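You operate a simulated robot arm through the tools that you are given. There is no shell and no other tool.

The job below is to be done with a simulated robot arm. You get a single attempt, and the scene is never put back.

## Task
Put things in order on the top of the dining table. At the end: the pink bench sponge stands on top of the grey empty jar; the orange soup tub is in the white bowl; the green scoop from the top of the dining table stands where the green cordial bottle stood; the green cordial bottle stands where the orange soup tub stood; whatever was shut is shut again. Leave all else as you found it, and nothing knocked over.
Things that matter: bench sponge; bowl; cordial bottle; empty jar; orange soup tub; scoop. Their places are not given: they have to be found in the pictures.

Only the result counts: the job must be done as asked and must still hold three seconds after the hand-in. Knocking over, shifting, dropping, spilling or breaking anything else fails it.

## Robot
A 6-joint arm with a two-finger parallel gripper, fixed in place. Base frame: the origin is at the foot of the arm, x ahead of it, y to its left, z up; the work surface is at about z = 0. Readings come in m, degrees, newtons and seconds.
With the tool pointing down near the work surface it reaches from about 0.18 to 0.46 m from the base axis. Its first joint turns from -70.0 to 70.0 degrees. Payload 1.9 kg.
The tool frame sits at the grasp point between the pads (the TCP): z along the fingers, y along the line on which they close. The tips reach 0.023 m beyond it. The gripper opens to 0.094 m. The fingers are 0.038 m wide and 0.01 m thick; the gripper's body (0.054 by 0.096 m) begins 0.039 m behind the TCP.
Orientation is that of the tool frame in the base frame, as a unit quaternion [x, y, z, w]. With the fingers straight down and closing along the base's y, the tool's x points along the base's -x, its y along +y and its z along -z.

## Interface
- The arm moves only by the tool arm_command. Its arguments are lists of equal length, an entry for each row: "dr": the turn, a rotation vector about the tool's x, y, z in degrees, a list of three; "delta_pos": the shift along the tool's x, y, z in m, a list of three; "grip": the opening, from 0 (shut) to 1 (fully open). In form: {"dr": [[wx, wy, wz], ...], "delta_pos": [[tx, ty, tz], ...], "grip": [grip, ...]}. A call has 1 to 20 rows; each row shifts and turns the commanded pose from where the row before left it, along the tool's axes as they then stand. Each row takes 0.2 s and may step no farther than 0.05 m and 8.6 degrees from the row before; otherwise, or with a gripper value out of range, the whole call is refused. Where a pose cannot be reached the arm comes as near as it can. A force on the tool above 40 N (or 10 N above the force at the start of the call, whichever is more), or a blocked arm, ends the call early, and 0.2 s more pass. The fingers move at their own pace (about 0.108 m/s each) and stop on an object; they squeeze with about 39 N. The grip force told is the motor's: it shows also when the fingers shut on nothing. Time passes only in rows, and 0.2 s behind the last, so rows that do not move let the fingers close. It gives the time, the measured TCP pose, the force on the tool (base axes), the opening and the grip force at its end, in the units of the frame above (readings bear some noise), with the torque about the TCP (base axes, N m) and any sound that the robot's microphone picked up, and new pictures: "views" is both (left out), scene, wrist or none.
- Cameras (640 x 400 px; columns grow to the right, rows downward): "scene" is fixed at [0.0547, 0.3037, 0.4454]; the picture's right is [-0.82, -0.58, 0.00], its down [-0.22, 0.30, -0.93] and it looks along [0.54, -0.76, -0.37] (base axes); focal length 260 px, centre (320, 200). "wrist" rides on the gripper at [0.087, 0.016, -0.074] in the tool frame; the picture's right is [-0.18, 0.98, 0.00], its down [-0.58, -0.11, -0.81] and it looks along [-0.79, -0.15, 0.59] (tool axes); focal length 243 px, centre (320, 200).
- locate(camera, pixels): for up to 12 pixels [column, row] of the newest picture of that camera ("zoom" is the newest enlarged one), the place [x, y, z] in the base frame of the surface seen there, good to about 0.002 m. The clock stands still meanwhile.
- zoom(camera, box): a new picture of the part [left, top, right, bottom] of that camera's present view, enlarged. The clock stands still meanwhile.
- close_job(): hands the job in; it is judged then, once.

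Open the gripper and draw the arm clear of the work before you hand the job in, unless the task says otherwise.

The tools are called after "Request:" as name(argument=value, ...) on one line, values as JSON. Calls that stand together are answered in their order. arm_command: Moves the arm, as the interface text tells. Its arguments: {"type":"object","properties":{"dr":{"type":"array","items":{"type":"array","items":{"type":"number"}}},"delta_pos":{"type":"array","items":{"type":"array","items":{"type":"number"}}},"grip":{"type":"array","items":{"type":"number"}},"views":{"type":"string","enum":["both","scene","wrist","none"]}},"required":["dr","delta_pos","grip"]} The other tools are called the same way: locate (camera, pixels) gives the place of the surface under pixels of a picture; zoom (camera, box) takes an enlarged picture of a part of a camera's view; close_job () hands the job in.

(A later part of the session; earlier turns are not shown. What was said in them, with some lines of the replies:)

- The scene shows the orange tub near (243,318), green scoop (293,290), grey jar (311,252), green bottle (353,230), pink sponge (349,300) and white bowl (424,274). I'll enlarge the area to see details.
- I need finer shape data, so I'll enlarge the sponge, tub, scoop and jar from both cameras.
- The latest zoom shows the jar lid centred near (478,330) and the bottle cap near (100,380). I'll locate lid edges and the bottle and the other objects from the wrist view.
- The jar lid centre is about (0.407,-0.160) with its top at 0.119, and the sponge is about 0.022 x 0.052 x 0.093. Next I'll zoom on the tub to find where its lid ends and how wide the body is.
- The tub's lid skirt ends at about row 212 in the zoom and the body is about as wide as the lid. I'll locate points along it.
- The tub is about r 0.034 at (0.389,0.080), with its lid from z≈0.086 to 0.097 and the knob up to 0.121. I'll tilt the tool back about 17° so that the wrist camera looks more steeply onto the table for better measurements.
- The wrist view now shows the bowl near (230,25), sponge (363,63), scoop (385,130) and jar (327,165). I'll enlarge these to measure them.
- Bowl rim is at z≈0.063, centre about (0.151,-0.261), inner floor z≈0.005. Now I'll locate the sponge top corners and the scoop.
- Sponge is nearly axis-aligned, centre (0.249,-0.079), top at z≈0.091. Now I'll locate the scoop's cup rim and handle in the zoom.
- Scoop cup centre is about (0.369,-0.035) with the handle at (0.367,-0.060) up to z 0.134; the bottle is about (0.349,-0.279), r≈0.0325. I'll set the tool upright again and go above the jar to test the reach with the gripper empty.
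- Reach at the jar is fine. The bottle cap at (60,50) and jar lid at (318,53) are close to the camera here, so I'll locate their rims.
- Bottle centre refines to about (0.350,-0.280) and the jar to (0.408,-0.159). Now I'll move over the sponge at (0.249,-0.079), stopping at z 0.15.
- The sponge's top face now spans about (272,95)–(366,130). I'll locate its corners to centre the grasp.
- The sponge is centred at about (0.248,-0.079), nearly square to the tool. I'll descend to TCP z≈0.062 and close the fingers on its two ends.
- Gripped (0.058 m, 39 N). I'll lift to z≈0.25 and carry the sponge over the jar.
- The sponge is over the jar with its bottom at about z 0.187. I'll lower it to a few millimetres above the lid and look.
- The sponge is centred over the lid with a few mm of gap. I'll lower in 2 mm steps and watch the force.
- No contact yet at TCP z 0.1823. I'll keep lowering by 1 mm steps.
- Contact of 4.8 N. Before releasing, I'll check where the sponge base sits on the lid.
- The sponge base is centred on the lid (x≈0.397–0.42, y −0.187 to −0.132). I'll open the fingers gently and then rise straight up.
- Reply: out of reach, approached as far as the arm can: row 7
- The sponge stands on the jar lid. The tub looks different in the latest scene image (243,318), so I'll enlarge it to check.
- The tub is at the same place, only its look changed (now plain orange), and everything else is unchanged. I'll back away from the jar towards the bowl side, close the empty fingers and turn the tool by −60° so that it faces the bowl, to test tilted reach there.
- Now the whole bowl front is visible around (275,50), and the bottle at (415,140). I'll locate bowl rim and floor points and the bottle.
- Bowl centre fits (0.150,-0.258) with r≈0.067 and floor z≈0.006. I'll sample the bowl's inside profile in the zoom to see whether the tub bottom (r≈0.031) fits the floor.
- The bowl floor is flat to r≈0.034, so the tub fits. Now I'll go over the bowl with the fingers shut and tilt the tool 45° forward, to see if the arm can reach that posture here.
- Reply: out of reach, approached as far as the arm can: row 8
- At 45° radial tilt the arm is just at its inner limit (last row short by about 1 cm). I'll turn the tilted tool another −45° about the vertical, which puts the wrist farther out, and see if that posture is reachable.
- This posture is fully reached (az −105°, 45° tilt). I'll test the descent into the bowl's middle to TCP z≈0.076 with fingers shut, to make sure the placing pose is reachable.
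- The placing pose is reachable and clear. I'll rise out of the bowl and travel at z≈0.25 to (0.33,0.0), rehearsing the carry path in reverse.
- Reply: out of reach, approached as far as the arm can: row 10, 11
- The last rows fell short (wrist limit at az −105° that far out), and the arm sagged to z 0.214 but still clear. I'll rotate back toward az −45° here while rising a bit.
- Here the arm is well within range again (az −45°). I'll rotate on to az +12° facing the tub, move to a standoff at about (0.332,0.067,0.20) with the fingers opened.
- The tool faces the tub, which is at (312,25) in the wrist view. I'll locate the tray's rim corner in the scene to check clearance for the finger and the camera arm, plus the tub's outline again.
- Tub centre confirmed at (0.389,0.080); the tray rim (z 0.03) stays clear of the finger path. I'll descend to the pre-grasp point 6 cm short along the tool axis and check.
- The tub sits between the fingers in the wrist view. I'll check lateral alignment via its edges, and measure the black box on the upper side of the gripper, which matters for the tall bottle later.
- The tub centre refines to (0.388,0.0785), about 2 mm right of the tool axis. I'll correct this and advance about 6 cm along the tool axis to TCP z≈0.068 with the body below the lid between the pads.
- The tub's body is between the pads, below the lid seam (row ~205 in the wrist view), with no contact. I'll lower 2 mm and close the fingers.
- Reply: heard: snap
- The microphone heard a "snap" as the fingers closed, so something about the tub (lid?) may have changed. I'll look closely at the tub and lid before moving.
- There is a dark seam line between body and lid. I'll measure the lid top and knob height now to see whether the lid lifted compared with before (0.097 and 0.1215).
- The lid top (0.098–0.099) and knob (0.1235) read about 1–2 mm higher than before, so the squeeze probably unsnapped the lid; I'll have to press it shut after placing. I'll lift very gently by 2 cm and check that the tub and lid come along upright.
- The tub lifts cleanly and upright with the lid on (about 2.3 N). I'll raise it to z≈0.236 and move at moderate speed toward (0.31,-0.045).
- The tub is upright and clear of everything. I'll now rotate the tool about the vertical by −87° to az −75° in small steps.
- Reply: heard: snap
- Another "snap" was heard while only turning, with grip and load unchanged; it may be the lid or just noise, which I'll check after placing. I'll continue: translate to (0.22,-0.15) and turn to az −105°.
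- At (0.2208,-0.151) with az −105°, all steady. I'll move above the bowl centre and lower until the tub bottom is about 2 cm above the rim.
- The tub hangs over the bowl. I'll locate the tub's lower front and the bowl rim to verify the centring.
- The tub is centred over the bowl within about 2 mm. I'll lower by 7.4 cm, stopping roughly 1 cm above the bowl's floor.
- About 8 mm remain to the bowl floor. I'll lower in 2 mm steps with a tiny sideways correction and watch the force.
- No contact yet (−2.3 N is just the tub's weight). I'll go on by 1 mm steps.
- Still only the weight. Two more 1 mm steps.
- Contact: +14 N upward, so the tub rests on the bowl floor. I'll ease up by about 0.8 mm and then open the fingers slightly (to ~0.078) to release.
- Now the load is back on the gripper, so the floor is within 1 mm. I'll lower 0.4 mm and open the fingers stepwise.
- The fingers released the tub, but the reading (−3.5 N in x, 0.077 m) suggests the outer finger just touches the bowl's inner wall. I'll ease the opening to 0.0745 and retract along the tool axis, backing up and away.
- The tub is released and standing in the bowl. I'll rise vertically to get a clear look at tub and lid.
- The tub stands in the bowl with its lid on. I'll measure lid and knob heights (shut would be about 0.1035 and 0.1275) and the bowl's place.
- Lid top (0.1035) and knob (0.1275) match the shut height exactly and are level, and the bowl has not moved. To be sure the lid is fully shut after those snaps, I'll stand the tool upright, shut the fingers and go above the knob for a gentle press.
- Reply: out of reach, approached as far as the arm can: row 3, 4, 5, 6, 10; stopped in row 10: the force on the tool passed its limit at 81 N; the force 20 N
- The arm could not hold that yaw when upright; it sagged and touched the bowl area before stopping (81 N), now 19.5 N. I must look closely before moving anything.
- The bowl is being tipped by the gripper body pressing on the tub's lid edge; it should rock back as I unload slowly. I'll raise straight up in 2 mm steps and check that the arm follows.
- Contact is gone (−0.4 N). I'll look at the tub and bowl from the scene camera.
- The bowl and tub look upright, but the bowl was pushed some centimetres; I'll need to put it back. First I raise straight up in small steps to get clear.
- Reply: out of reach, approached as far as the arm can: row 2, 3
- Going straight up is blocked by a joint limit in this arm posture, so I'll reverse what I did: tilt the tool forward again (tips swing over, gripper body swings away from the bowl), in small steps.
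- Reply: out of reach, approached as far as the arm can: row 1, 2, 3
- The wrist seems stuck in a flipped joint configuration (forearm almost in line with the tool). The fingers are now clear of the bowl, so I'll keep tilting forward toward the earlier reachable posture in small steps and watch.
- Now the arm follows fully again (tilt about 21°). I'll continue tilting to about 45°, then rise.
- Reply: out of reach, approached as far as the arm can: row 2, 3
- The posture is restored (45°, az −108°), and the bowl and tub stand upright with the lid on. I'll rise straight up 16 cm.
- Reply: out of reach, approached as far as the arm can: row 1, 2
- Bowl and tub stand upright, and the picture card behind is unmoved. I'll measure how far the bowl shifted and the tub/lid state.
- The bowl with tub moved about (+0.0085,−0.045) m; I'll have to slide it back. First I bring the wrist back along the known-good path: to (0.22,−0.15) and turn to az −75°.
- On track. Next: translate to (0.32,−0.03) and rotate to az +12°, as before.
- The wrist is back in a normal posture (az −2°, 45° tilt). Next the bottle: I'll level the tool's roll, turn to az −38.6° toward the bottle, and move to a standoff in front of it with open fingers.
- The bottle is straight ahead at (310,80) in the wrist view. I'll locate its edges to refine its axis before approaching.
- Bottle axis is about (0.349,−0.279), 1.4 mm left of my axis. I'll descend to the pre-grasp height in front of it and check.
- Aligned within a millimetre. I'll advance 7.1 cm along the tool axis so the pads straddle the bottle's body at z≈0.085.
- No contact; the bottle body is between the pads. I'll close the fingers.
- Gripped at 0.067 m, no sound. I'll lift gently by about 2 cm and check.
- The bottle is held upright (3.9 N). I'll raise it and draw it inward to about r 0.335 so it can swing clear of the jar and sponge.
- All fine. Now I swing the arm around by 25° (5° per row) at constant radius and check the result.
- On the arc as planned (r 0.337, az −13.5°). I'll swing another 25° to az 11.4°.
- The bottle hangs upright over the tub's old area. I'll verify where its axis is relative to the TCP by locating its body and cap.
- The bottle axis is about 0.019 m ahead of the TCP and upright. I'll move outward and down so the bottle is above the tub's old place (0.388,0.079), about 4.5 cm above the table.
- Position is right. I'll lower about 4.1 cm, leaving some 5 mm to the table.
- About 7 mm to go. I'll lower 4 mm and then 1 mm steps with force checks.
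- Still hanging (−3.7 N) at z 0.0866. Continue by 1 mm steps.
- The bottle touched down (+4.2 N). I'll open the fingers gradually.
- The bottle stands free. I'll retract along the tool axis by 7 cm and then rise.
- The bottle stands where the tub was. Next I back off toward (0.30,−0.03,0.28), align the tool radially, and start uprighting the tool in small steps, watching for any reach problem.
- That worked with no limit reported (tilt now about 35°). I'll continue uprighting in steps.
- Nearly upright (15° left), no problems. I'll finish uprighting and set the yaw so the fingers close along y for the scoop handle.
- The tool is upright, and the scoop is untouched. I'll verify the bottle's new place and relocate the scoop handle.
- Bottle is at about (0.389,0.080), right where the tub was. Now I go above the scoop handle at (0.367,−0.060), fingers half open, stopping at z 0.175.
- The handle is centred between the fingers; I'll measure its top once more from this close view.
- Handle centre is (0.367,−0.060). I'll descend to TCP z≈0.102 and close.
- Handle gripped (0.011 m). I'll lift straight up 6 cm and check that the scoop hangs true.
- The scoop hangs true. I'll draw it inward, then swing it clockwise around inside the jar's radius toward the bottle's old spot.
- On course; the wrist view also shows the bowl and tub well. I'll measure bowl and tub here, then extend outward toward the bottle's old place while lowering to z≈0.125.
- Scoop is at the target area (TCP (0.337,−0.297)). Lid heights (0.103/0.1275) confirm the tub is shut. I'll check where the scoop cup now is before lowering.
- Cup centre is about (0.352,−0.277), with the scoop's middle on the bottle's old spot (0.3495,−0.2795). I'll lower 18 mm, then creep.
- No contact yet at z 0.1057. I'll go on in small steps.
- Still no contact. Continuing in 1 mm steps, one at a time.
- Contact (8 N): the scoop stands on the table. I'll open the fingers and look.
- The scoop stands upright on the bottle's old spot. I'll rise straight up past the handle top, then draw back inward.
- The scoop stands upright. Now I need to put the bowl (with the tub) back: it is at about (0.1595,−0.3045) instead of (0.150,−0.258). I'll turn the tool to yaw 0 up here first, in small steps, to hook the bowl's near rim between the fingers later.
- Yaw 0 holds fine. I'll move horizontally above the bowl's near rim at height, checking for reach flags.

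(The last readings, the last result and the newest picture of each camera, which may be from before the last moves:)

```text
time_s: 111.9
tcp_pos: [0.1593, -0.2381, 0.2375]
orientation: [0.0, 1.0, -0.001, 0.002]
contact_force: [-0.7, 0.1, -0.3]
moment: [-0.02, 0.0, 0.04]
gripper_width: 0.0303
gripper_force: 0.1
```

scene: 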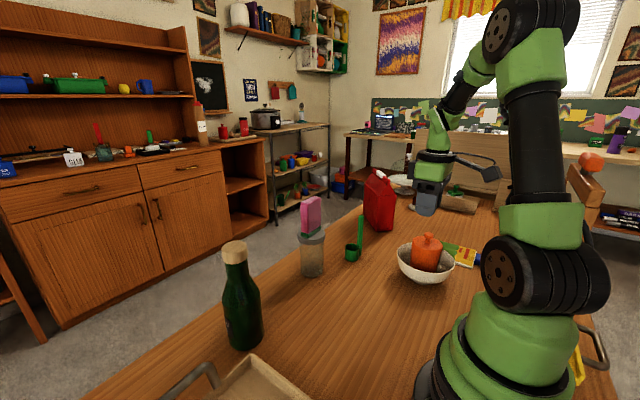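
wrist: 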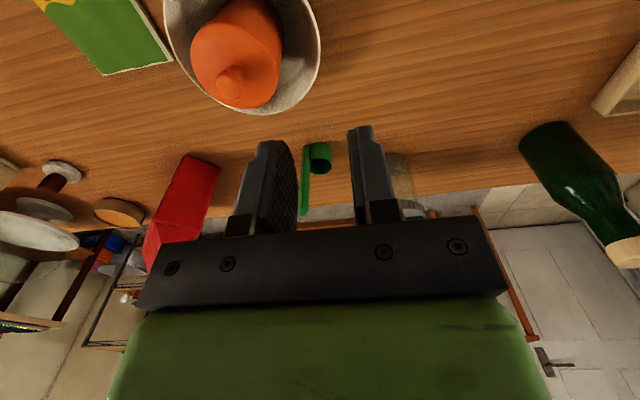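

The bowl is in good view at (240,40), with its +y rim at about (320,45). I'll zoom in and measure rim thickness and position there.

Request:
zoom(camera="wrist", box=[150, 0, 340, 120])

Request:
locate(camera="wrist", pixels=[[165, 30], [180, 70], [205, 100], [240, 114], [280, 104], [308, 78], [319, 45], [318, 20], [230, 83], [235, 75], [195, 60], [278, 60]])

```text
3.33 times, centred on (245, 60) of wrist
```

zoom: 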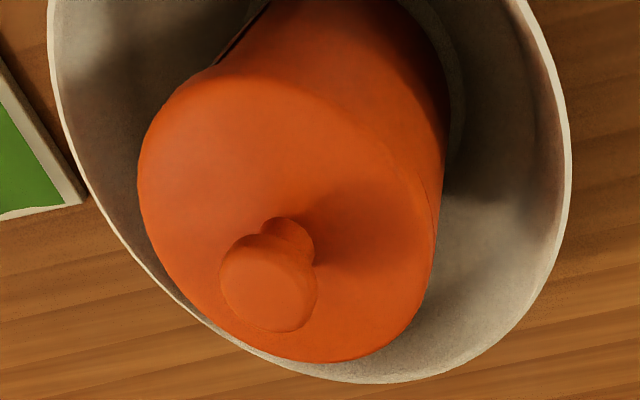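

```text
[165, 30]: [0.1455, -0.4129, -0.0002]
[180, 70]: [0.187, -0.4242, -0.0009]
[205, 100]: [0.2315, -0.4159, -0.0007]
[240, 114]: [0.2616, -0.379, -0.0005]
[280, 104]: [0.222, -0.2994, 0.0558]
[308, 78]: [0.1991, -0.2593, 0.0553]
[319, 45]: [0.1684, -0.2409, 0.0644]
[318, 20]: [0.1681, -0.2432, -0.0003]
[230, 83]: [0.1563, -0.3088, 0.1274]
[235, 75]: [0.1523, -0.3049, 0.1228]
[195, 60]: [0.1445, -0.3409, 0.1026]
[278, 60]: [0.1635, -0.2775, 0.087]
```

I'll sample the rim directly in the zoom for a better fit, both its inner and outer edges on the +y side.

Request:
locate(camera="zoom", pixels=[[567, 165], [561, 165], [571, 165], [560, 100], [553, 235], [520, 312], [465, 360], [400, 380], [100, 205], [60, 110], [50, 40], [535, 30]])

```text
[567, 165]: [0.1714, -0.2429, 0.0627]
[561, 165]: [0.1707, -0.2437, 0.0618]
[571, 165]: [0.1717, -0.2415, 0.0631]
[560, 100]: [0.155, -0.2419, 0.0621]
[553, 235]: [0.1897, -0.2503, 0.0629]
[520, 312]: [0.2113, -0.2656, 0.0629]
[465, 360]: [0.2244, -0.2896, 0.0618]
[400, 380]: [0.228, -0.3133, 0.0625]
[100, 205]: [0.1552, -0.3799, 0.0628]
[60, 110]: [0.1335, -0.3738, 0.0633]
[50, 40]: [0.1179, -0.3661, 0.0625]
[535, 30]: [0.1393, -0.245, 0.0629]
```

The rim is about 3 mm thick; on the +y side it spans y≈−0.2437…−0.2413 at z 0.063, and the bowl centre is about (0.160,−0.309). I'll narrow the opening to 22 mm, centre on the wall (y −0.2445) and descend to z 0.10 to check.

Request:
arm_command(dr=[[0, 0, 0], [0, 0, 0], [0, 0, 0], [0, 0, 0], [0, 0, 0], [0, 0, 0]], delta_pos=[[0, -0.0055, 0.02], [0, 0, 0.035], [0, 0, 0.035], [0, 0, 0.03], [0, 0, 0.0175], [0, 0, 0]], grip=[0.234, 0.234, 0.234, 0.234, 0.234, 0.234], views="both")

Request:
zoom(camera="scene", box=[370, 200, 480, 300])

```text
time_s: 113.3
tcp_pos: [0.1596, -0.2454, 0.0965]
orientation: [0.002, 1.0, -0.001, 0.001]
contact_force: [-0.5, -0.2, 0.2]
moment: [0.0, 0.0, 0.0]
gripper_width: 0.0218
gripper_force: 0.1
```

scene: 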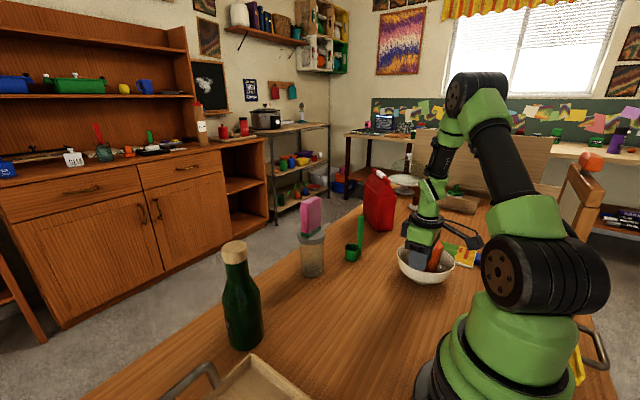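
wrist: 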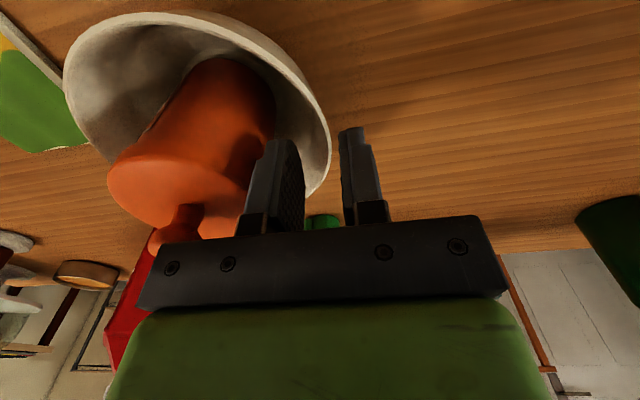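

```text
4.00 times, centred on (425, 250) of scene
```

zoom: 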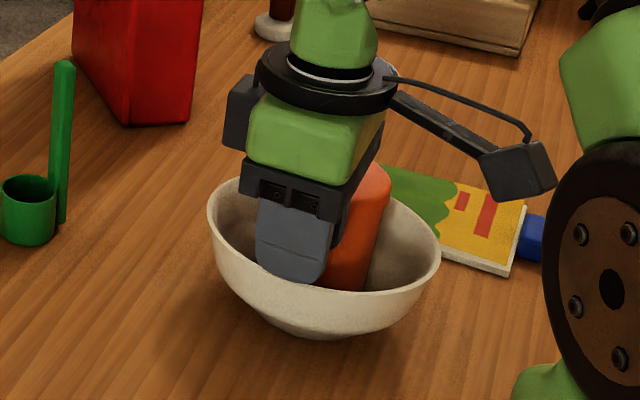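

The rim lies between the two fingers in the wrist view (rim edge at (328,160)). I'll descend slowly to z≈0.070, watching the force.

Request:
arm_command(dr=[[0, 0, 0], [0, 0, 0], [0, 0, 0], [0, 0, 0], [0, 0, 0]], delta_pos=[[0, 0.0005, 0.007], [0, 0, 0.007], [0, 0, 0.006], [0, 0, 0.005], [0, 0, 0]], grip=[0.234, 0.234, 0.234, 0.234, 0.234], views="both")

Request:
zoom(camera="wrist", box=[180, 60, 420, 240])

```text
time_s: 114.5
tcp_pos: [0.1597, -0.2439, 0.0735]
orientation: [0.001, 1.0, -0.001, 0.001]
contact_force: [-0.6, 1.1, 0.7]
moment: [0.02, 0.01, 0.02]
gripper_width: 0.022
gripper_force: 0.0
```

scene: 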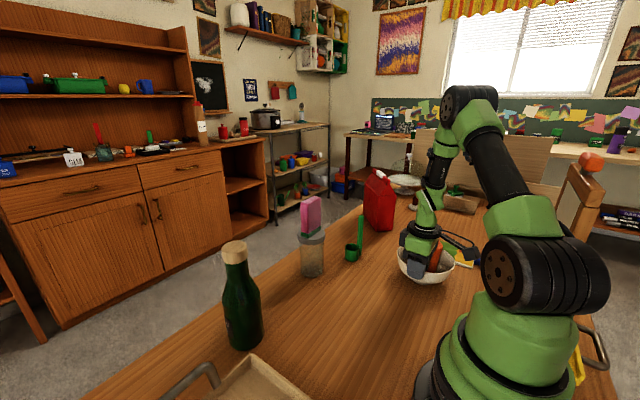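
wrist: 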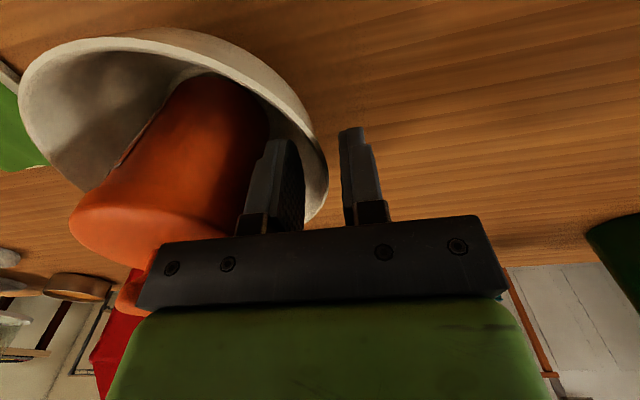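

```text
2.22 times, centred on (300, 150) of wrist
```

zoom: 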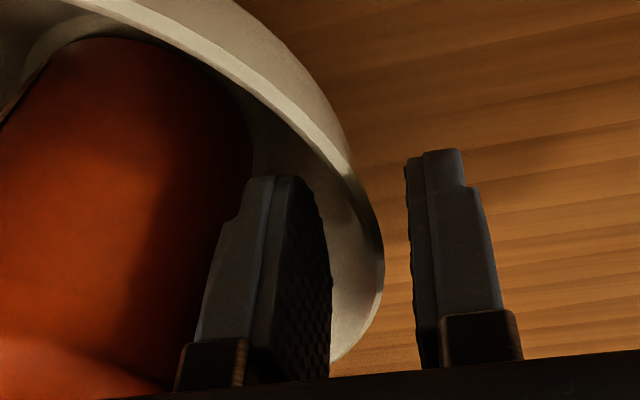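

One finger is inside the bowl, the other outside, with no contact. I'll lower 3 mm more and close to about 11 mm to cage the rim without squeezing.

Request:
arm_command(dr=[[0, 0, 0], [0, 0, 0], [0, 0, 0], [0, 0, 0]], delta_pos=[[0, 0, 0.003], [0, 0, 0], [0, 0, 0], [0, 0, 0]], grip=[0.234, 0.16, 0.117, 0.117], views="both")

Request:
zoom(camera="wrist", box=[180, 60, 420, 240])

```text
time_s: 115.5
tcp_pos: [0.1611, -0.2434, 0.0694]
orientation: [0.001, 1.0, -0.002, 0.002]
contact_force: [2.5, -2.8, 3.8]
moment: [-0.18, 0.0, 0.1]
gripper_width: 0.0123
gripper_force: 10.7
```

scene: 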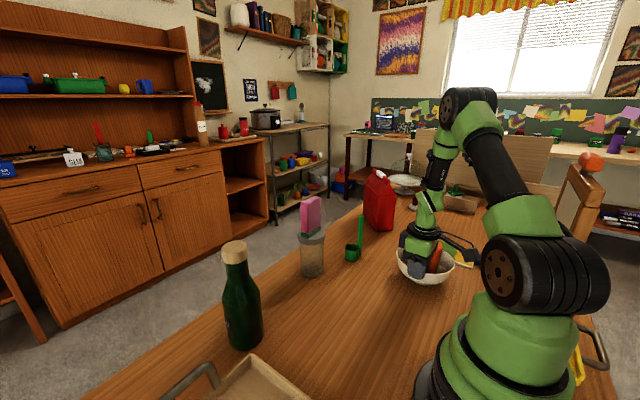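
wrist: 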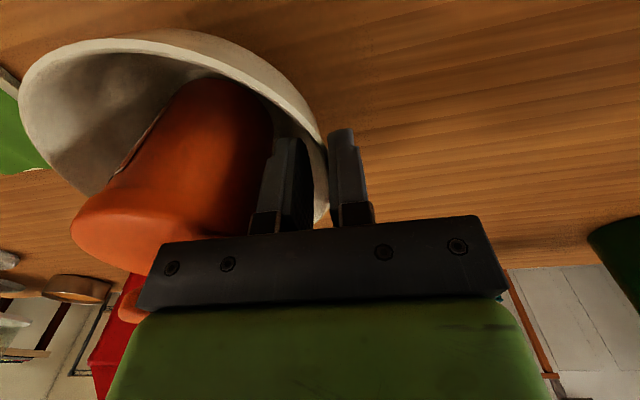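

```text
2.22 times, centred on (300, 150) of wrist
```

zoom: 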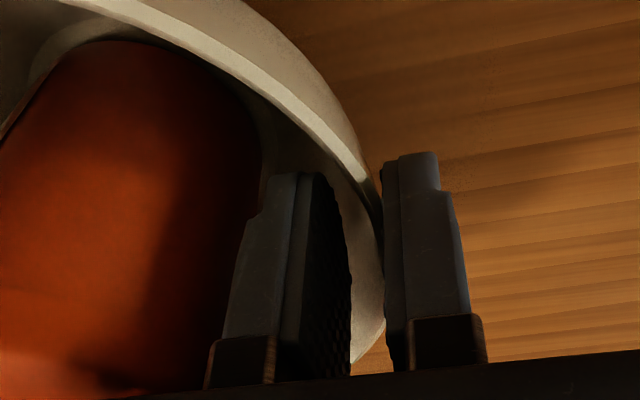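

The fingers already touch the wall at 12.3 mm (10.7 N). I'll relax to about 14 mm so the rim is only loosely caged.

Request:
arm_command(dr=[[0, 0, 0], [0, 0, 0], [0, 0, 0]], delta_pos=[[0, 0, 0], [0, 0, 0], [0, 0, 0]], grip=[0.15, 0.15, 0.15], views="scene")

Request:
zoom(camera="scene", box=[370, 215, 480, 305])

```text
time_s: 116.3
tcp_pos: [0.1604, -0.2448, 0.0688]
orientation: [0.001, 1.0, -0.001, 0.001]
contact_force: [-0.4, -0.2, -0.3]
moment: [0.02, 0.0, -0.02]
gripper_width: 0.0139
gripper_force: 0.1
```

scene: 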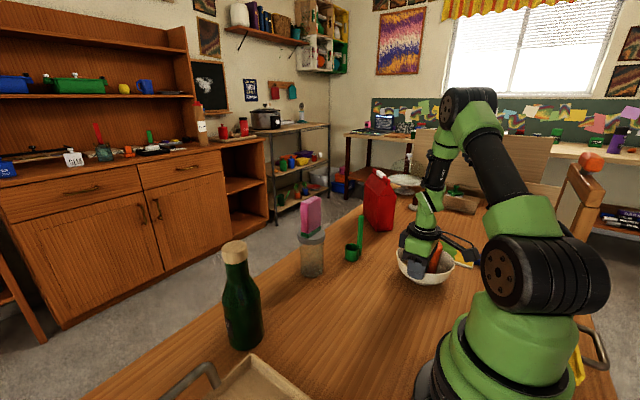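

```text
4.44 times, centred on (425, 260) of scene
```

zoom: 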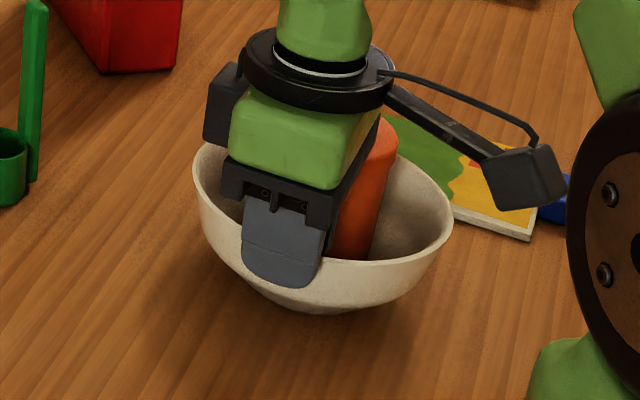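

The rim is loosely caged (no load). I'll now drag slowly: 3 cm toward +y (and a bit −x) in 4 mm steps, then check.

Request:
arm_command(dr=[[0, 0, 0], [0, 0, 0], [0, 0, 0], [0, 0, 0], [0, 0, 0], [0, 0, 0], [0, 0, 0], [0, 0, 0], [0, 0, 0]], delta_pos=[[0.0005, 0.002, 0], [0.0008, 0.004, 0], [0.0008, 0.004, 0], [0.0008, 0.004, 0], [0.0008, 0.004, 0], [0.0008, 0.004, 0], [0.0008, 0.004, 0], [0.0008, 0.004, 0], [0, 0, 0]], grip=[0.15, 0.15, 0.15, 0.15, 0.15, 0.15, 0.15, 0.15, 0.15], views="both")

Request:
zoom(camera="scene", box=[370, 215, 480, 305])

```text
time_s: 118.3
tcp_pos: [0.1543, -0.215, 0.0693]
orientation: [0.0, 1.0, -0.002, 0.001]
contact_force: [0.5, -2.8, 0.8]
moment: [-0.08, 0.01, -0.01]
gripper_width: 0.0154
gripper_force: 1.3
```

scene: 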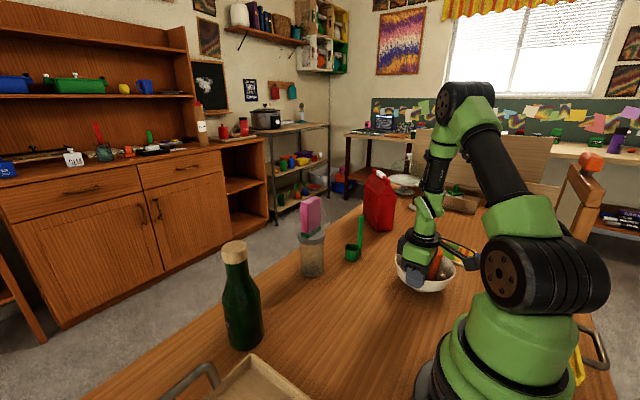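
wrist: 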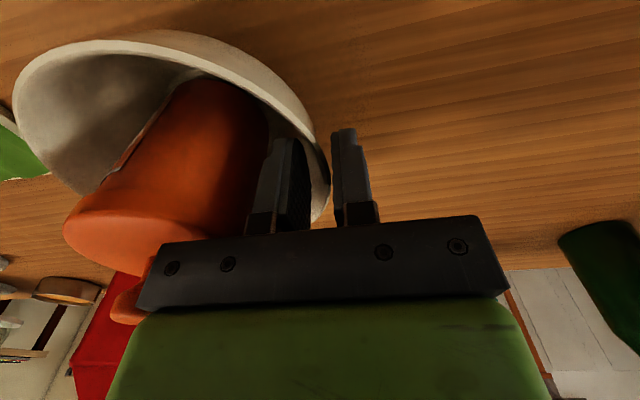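

```text
4.44 times, centred on (425, 260) of scene
```

zoom: 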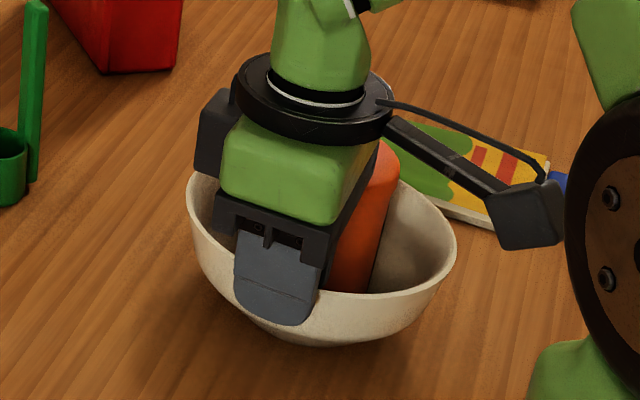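

The drag works (2.8 N pull): the bowl's lowest edge moved from row 314 to 346 in this zoom, with the original at about 370. I'll drag a further 1.8 cm.

Request:
arm_command(dr=[[0, 0, 0], [0, 0, 0], [0, 0, 0], [0, 0, 0], [0, 0, 0], [0, 0, 0]], delta_pos=[[0.0006, 0.004, 0], [0.0006, 0.004, 0], [0.0006, 0.004, 0], [0.0006, 0.004, 0], [0.0003, 0.002, 0], [0, 0, 0]], grip=[0.15, 0.15, 0.15, 0.15, 0.15, 0.15], views="both")

Request:
zoom(camera="scene", box=[370, 215, 480, 305])

```text
time_s: 119.7
tcp_pos: [0.1509, -0.1968, 0.0685]
orientation: [0.001, 1.0, -0.002, 0.002]
contact_force: [0.2, -3.0, 2.0]
moment: [-0.08, 0.04, -0.04]
gripper_width: 0.0153
gripper_force: 0.6
```

scene: 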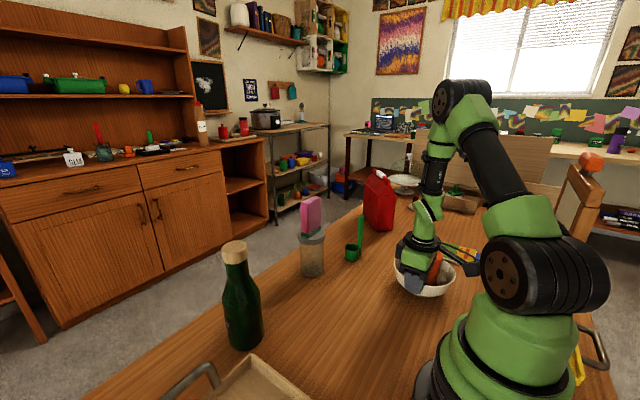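
wrist: 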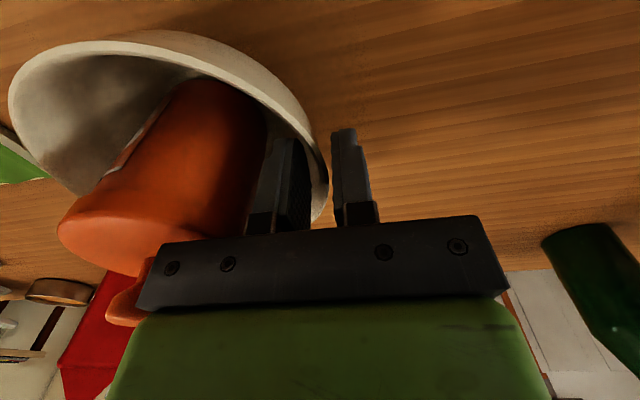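

```text
4.44 times, centred on (425, 260) of scene
```

zoom: 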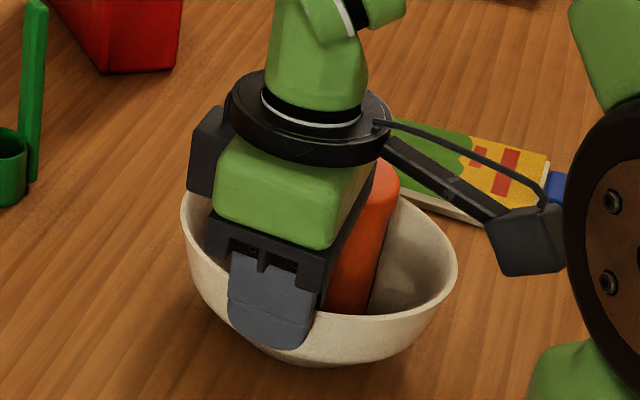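

Now the bowl's outline nearly matches the original (left edge 180, right 457, lowest ~366 vs ~370). I'll probe the same pixels as in the earlier reference picture to compare.

Request:
locate(camera="zoom", pixels=[[184, 215], [454, 270], [320, 322], [182, 212], [455, 262], [380, 316], [390, 318], [420, 306], [440, 290], [310, 365]])

```text
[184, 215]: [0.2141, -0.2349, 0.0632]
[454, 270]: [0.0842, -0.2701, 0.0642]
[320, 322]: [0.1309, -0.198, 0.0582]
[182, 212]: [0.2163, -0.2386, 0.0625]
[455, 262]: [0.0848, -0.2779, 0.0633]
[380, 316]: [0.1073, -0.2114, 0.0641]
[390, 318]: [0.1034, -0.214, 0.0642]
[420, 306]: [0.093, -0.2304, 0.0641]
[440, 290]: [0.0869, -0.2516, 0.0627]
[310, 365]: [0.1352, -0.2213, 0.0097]
```

The bowl is within about 3 mm of its original place. I'll nudge it 2.5 mm further, then open the fingers a little and lift out.

Request:
arm_command(dr=[[0, 0, 0], [0, 0, 0], [0, 0, 0]], delta_pos=[[0.0004, 0.0015, 0], [0.0003, 0.0012, 0], [0, 0, 0]], grip=[0.15, 0.15, 0.15], views="scene")

Request:
zoom(camera="scene", box=[370, 215, 480, 305])

Request:
locate(camera="zoom", pixels=[[184, 215], [454, 270], [320, 322], [380, 318], [420, 308], [440, 292]])

```text
time_s: 120.5
tcp_pos: [0.1497, -0.1931, 0.0696]
orientation: [0.001, 1.0, -0.001, 0.002]
contact_force: [0.9, -1.1, 1.3]
moment: [-0.06, -0.02, 0.0]
gripper_width: 0.0149
gripper_force: 1.4
```

scene: 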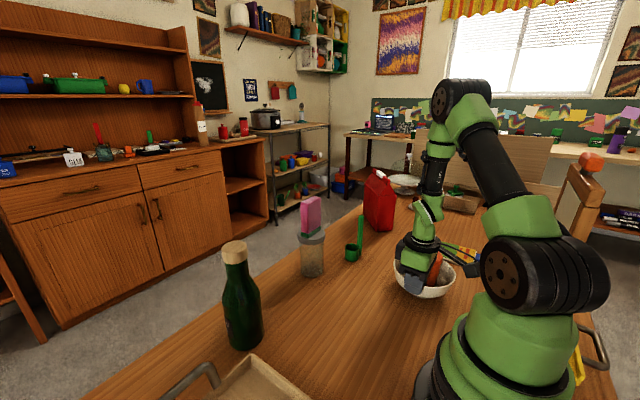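

```text
4.44 times, centred on (425, 260) of scene
```

zoom: 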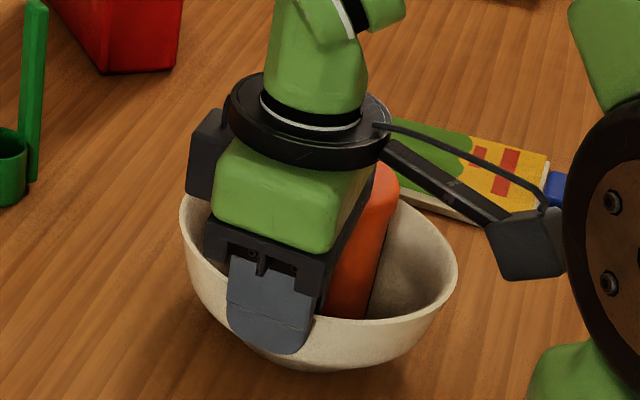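

```text
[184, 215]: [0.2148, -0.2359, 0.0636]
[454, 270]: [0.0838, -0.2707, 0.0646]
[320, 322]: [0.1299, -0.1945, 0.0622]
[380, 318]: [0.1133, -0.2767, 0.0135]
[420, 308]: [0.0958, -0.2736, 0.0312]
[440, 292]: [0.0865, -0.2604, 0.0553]
```

The three reference pixels now agree with the originals to about 1 mm, so the bowl is back. I'll open to 20 mm and lift out straight up in small steps.

Request:
arm_command(dr=[[0, 0, 0], [0, 0, 0], [0, 0, 0], [0, 0, 0], [0, 0, 0], [0, 0, 0]], delta_pos=[[0, -0.001, 0], [0, 0, 0], [0, 0, -0.008], [0, 0, -0.01], [0, 0, -0.012], [0, 0, 0]], grip=[0.19, 0.21, 0.21, 0.21, 0.21, 0.21], views="both")

```text
time_s: 121.9
tcp_pos: [0.1502, -0.1944, 0.1002]
orientation: [0.0, 1.0, 0.0, 0.001]
contact_force: [-0.4, -0.2, 0.2]
moment: [-0.02, 0.0, 0.01]
gripper_width: 0.0198
gripper_force: 0.0
```

scene: 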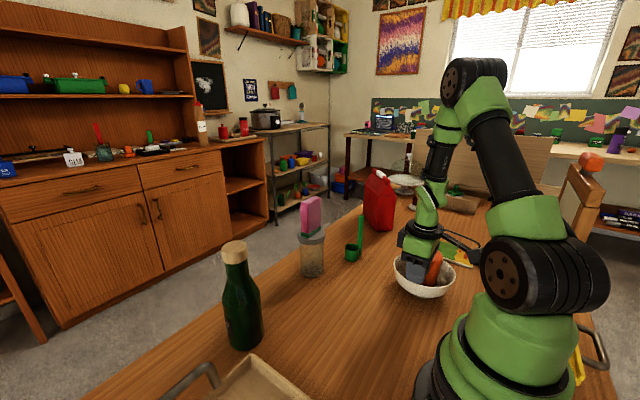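
wrist: 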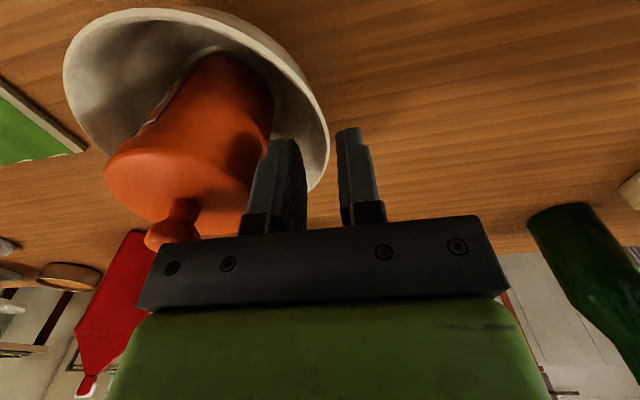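

Clean lift-out, no contact. I'll keep rising in steps and move off toward +x at height.

Request:
arm_command(dr=[[0, 0, 0], [0, 0, 0], [0, 0, 0], [0, 0, 0], [0, 0, 0]], delta_pos=[[0, 0, -0.025], [0, 0, -0.03], [0, 0, -0.03], [-0.01, 0.01, -0.03], [0, 0, 0]], grip=[0.21, 0.21, 0.21, 0.21, 0.21], views="both")

Request:
zoom(camera="scene", box=[370, 215, 480, 305])

```text
time_s: 123.1
tcp_pos: [0.1585, -0.1852, 0.2142]
orientation: [0.001, 1.0, -0.001, 0.001]
contact_force: [-0.6, 0.4, -0.1]
moment: [-0.02, 0.0, 0.02]
gripper_width: 0.0197
gripper_force: 0.0
```

scene: 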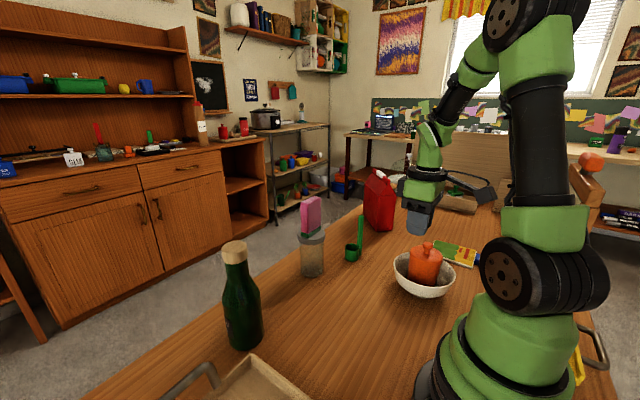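
wrist: 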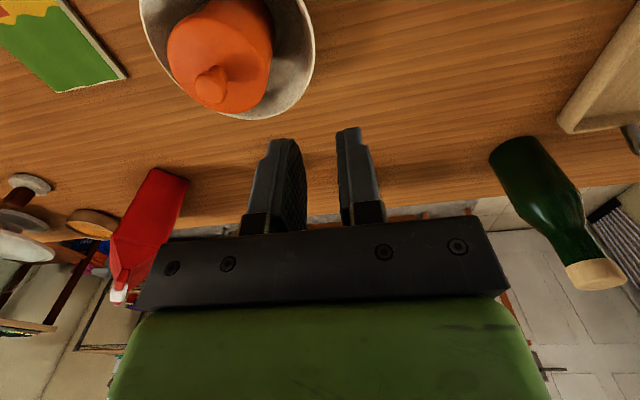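

```text
4.44 times, centred on (425, 260) of scene
```

zoom: 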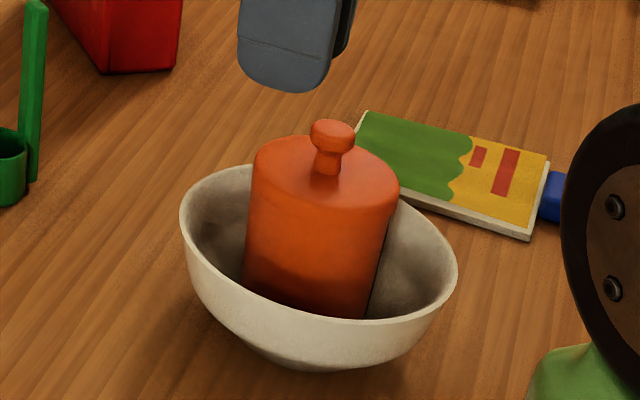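

The bowl and tub look just as before the mishap. I'll measure lid and knob heights once more, and look closely at the seam.

Request:
locate(camera="zoom", pixels=[[333, 128], [275, 160], [300, 185], [330, 190], [380, 185], [290, 145], [184, 215], [454, 270], [320, 322]])

Request:
zoom(camera="scene", box=[405, 238, 445, 278])

Request:
zoom(camera="wrist", box=[130, 0, 330, 125])

```text
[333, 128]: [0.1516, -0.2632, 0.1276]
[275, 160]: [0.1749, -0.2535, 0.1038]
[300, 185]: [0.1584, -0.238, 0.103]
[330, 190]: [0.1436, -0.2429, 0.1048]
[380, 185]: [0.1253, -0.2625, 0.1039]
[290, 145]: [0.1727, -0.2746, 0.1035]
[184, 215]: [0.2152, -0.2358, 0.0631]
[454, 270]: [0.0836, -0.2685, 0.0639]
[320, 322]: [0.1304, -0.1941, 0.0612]
```

```text
10.00 times, centred on (425, 258) of scene
```

zoom: 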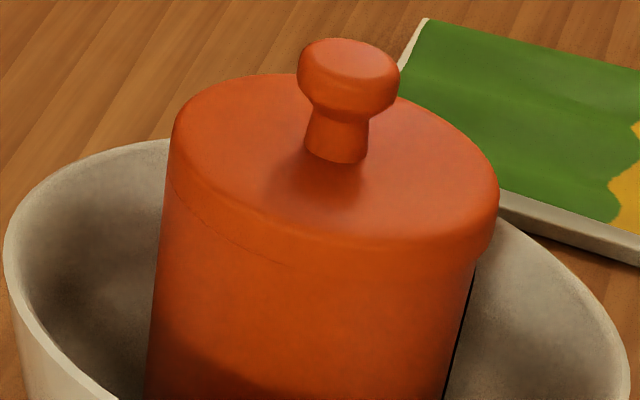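

```text
3.20 times, centred on (230, 62) of wrist
```

zoom: 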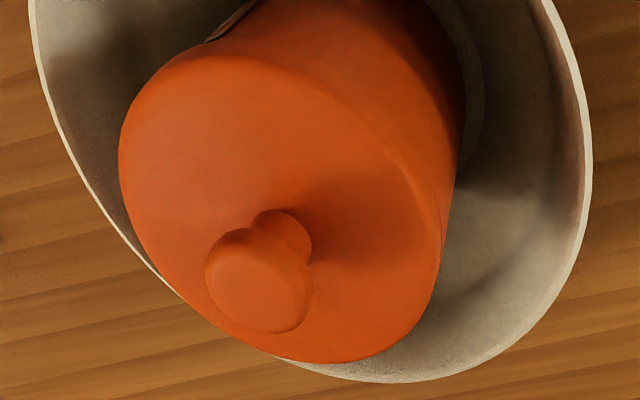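

The tub is level and shut (lid 0.1035, knob 0.1276), and the bowl is back in place. I'll withdraw to the starting pose with open fingers and inspect the whole table.

Request:
arm_command(dr=[[0, 0, 0], [0, 0, 0], [0, 0, 0], [0, 0, 0], [0, 0, 0], [0, 0, 0]], delta_pos=[[-0.0173, 0.0113, -0.0354], [-0.0173, 0.0113, -0.0354], [-0.0173, 0.0113, -0.0354], [-0.0173, 0.0113, -0.0354], [-0.0173, 0.0113, -0.0354], [0, 0, 0]], grip=[0.21, 0.5, 1, 1, 1, 1], views="both")

Request:
zoom(camera="scene", box=[210, 160, 490, 360])

Request:
zoom(camera="wrist", box=[60, 0, 560, 200])

```text
time_s: 124.5
tcp_pos: [0.2473, -0.1282, 0.3916]
orientation: [0.002, 1.0, -0.002, 0.002]
contact_force: [0.6, 0.1, 0.4]
moment: [0.02, -0.02, -0.01]
gripper_width: 0.0938
gripper_force: 0.1
```

scene: 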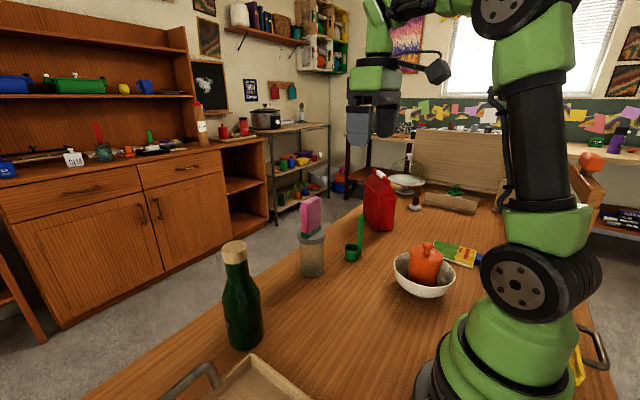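
wrist: 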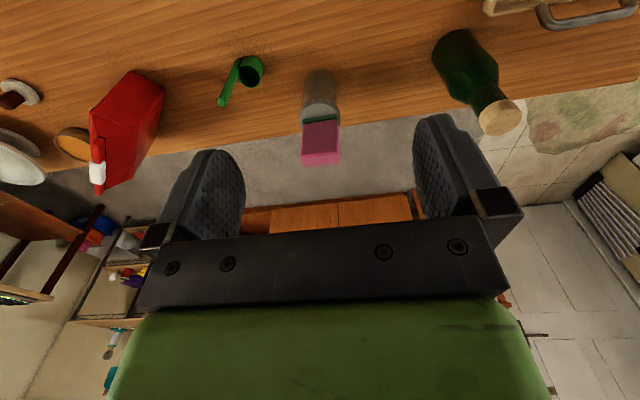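

```text
2.00 times, centred on (350, 260) of scene
```

zoom: 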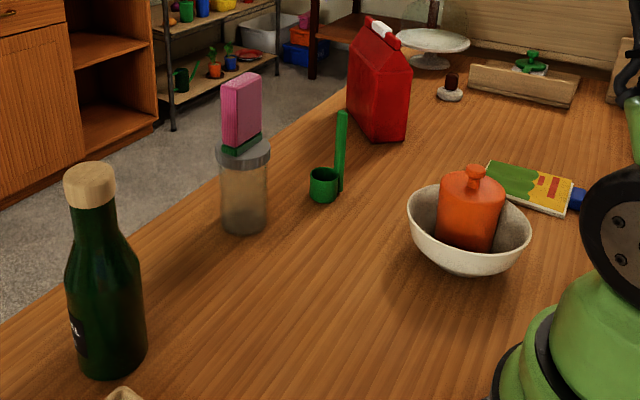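

```text
1.28 times, centred on (310, 100) of wrist
```

zoom: 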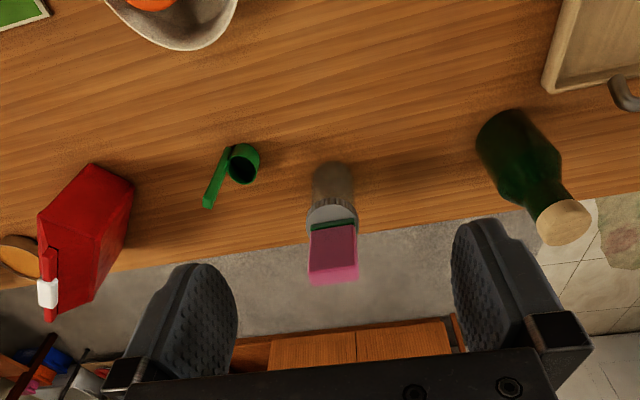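

Everything matches the starting layout except for the intended changes. I'll verify final positions of the scoop, bottle and sponge numerically.

Request:
locate(camera="zoom", pixels=[[243, 148], [260, 165], [243, 184], [228, 165], [208, 203], [231, 150], [335, 260], [335, 222], [487, 128], [520, 115], [500, 160], [563, 222]])

Request:
locate(camera="scene", pixels=[[352, 258], [345, 252], [358, 254], [311, 235], [312, 210], [305, 200], [320, 200], [244, 345], [232, 340], [259, 338], [237, 245]])

```text
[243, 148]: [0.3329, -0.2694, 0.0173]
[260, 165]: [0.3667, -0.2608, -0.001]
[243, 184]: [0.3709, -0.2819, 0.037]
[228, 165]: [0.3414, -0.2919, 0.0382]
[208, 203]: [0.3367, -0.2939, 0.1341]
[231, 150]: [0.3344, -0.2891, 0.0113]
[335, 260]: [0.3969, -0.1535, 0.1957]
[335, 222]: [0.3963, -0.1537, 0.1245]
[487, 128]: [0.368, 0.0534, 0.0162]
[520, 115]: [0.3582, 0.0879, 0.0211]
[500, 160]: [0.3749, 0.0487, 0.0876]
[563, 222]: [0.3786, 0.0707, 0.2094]
```

```text
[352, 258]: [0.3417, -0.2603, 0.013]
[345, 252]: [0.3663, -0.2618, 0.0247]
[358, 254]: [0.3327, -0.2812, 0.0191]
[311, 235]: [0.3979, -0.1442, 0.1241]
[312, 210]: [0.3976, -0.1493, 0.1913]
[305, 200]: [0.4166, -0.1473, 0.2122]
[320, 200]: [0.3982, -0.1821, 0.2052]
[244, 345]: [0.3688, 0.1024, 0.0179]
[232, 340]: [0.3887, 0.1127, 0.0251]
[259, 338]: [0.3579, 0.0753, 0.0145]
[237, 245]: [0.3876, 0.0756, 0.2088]
```

Scoop centre is within a few millimetres of the bottle's old spot, the bottle stands at (0.389,0.080), the sponge stands on the jar, and the shut tub is in the bowl at its old place. The arm is clear with the gripper open, so I hand in.

Request:
close_job()

```text
The job is handed in.
```

I've handed the job in with everything where you asked. There was one mishap: partway through, the arm knocked the bowl out of place, and I slid it back.

| Item | Final state |
|---|---|
| Pink sponge | Stands centred on the grey jar's lid. |
| Orange soup tub | Stands level in the white bowl with its lid on. |
| Green cordial bottle | Stands where the tub stood, within a few millimetres. |
| Green scoop | Stands where the bottle stood, within a few millimetres. It is turned about 35° from how it first faced. |
| White bowl | Back at its original place to within about 1–2 mm. |

- **Bowl mishap:** after the tub was in the bowl, the arm ran into a joint limit and sagged, pressing on the tub and bowl (81 N peak). The bowl tipped and slid about 5 cm with the tub inside. Both ended upright with the lid on, and I dragged the bowl back by its rim.
- **Snap sounds:** the microphone heard a snap twice, once as I gripped the tub and once while carrying it. I never found the cause. The lid looked raised by 1–2 mm while it was gripped, but after placing it the lid and knob heights match the shut position.
- **Tub's look:** its body changed from speckled to plain orange early on, before I touched it. It had not moved.

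From the final pictures, the jar, red can, tray and card look unmoved. The gripper is open and the arm is back at its starting position.
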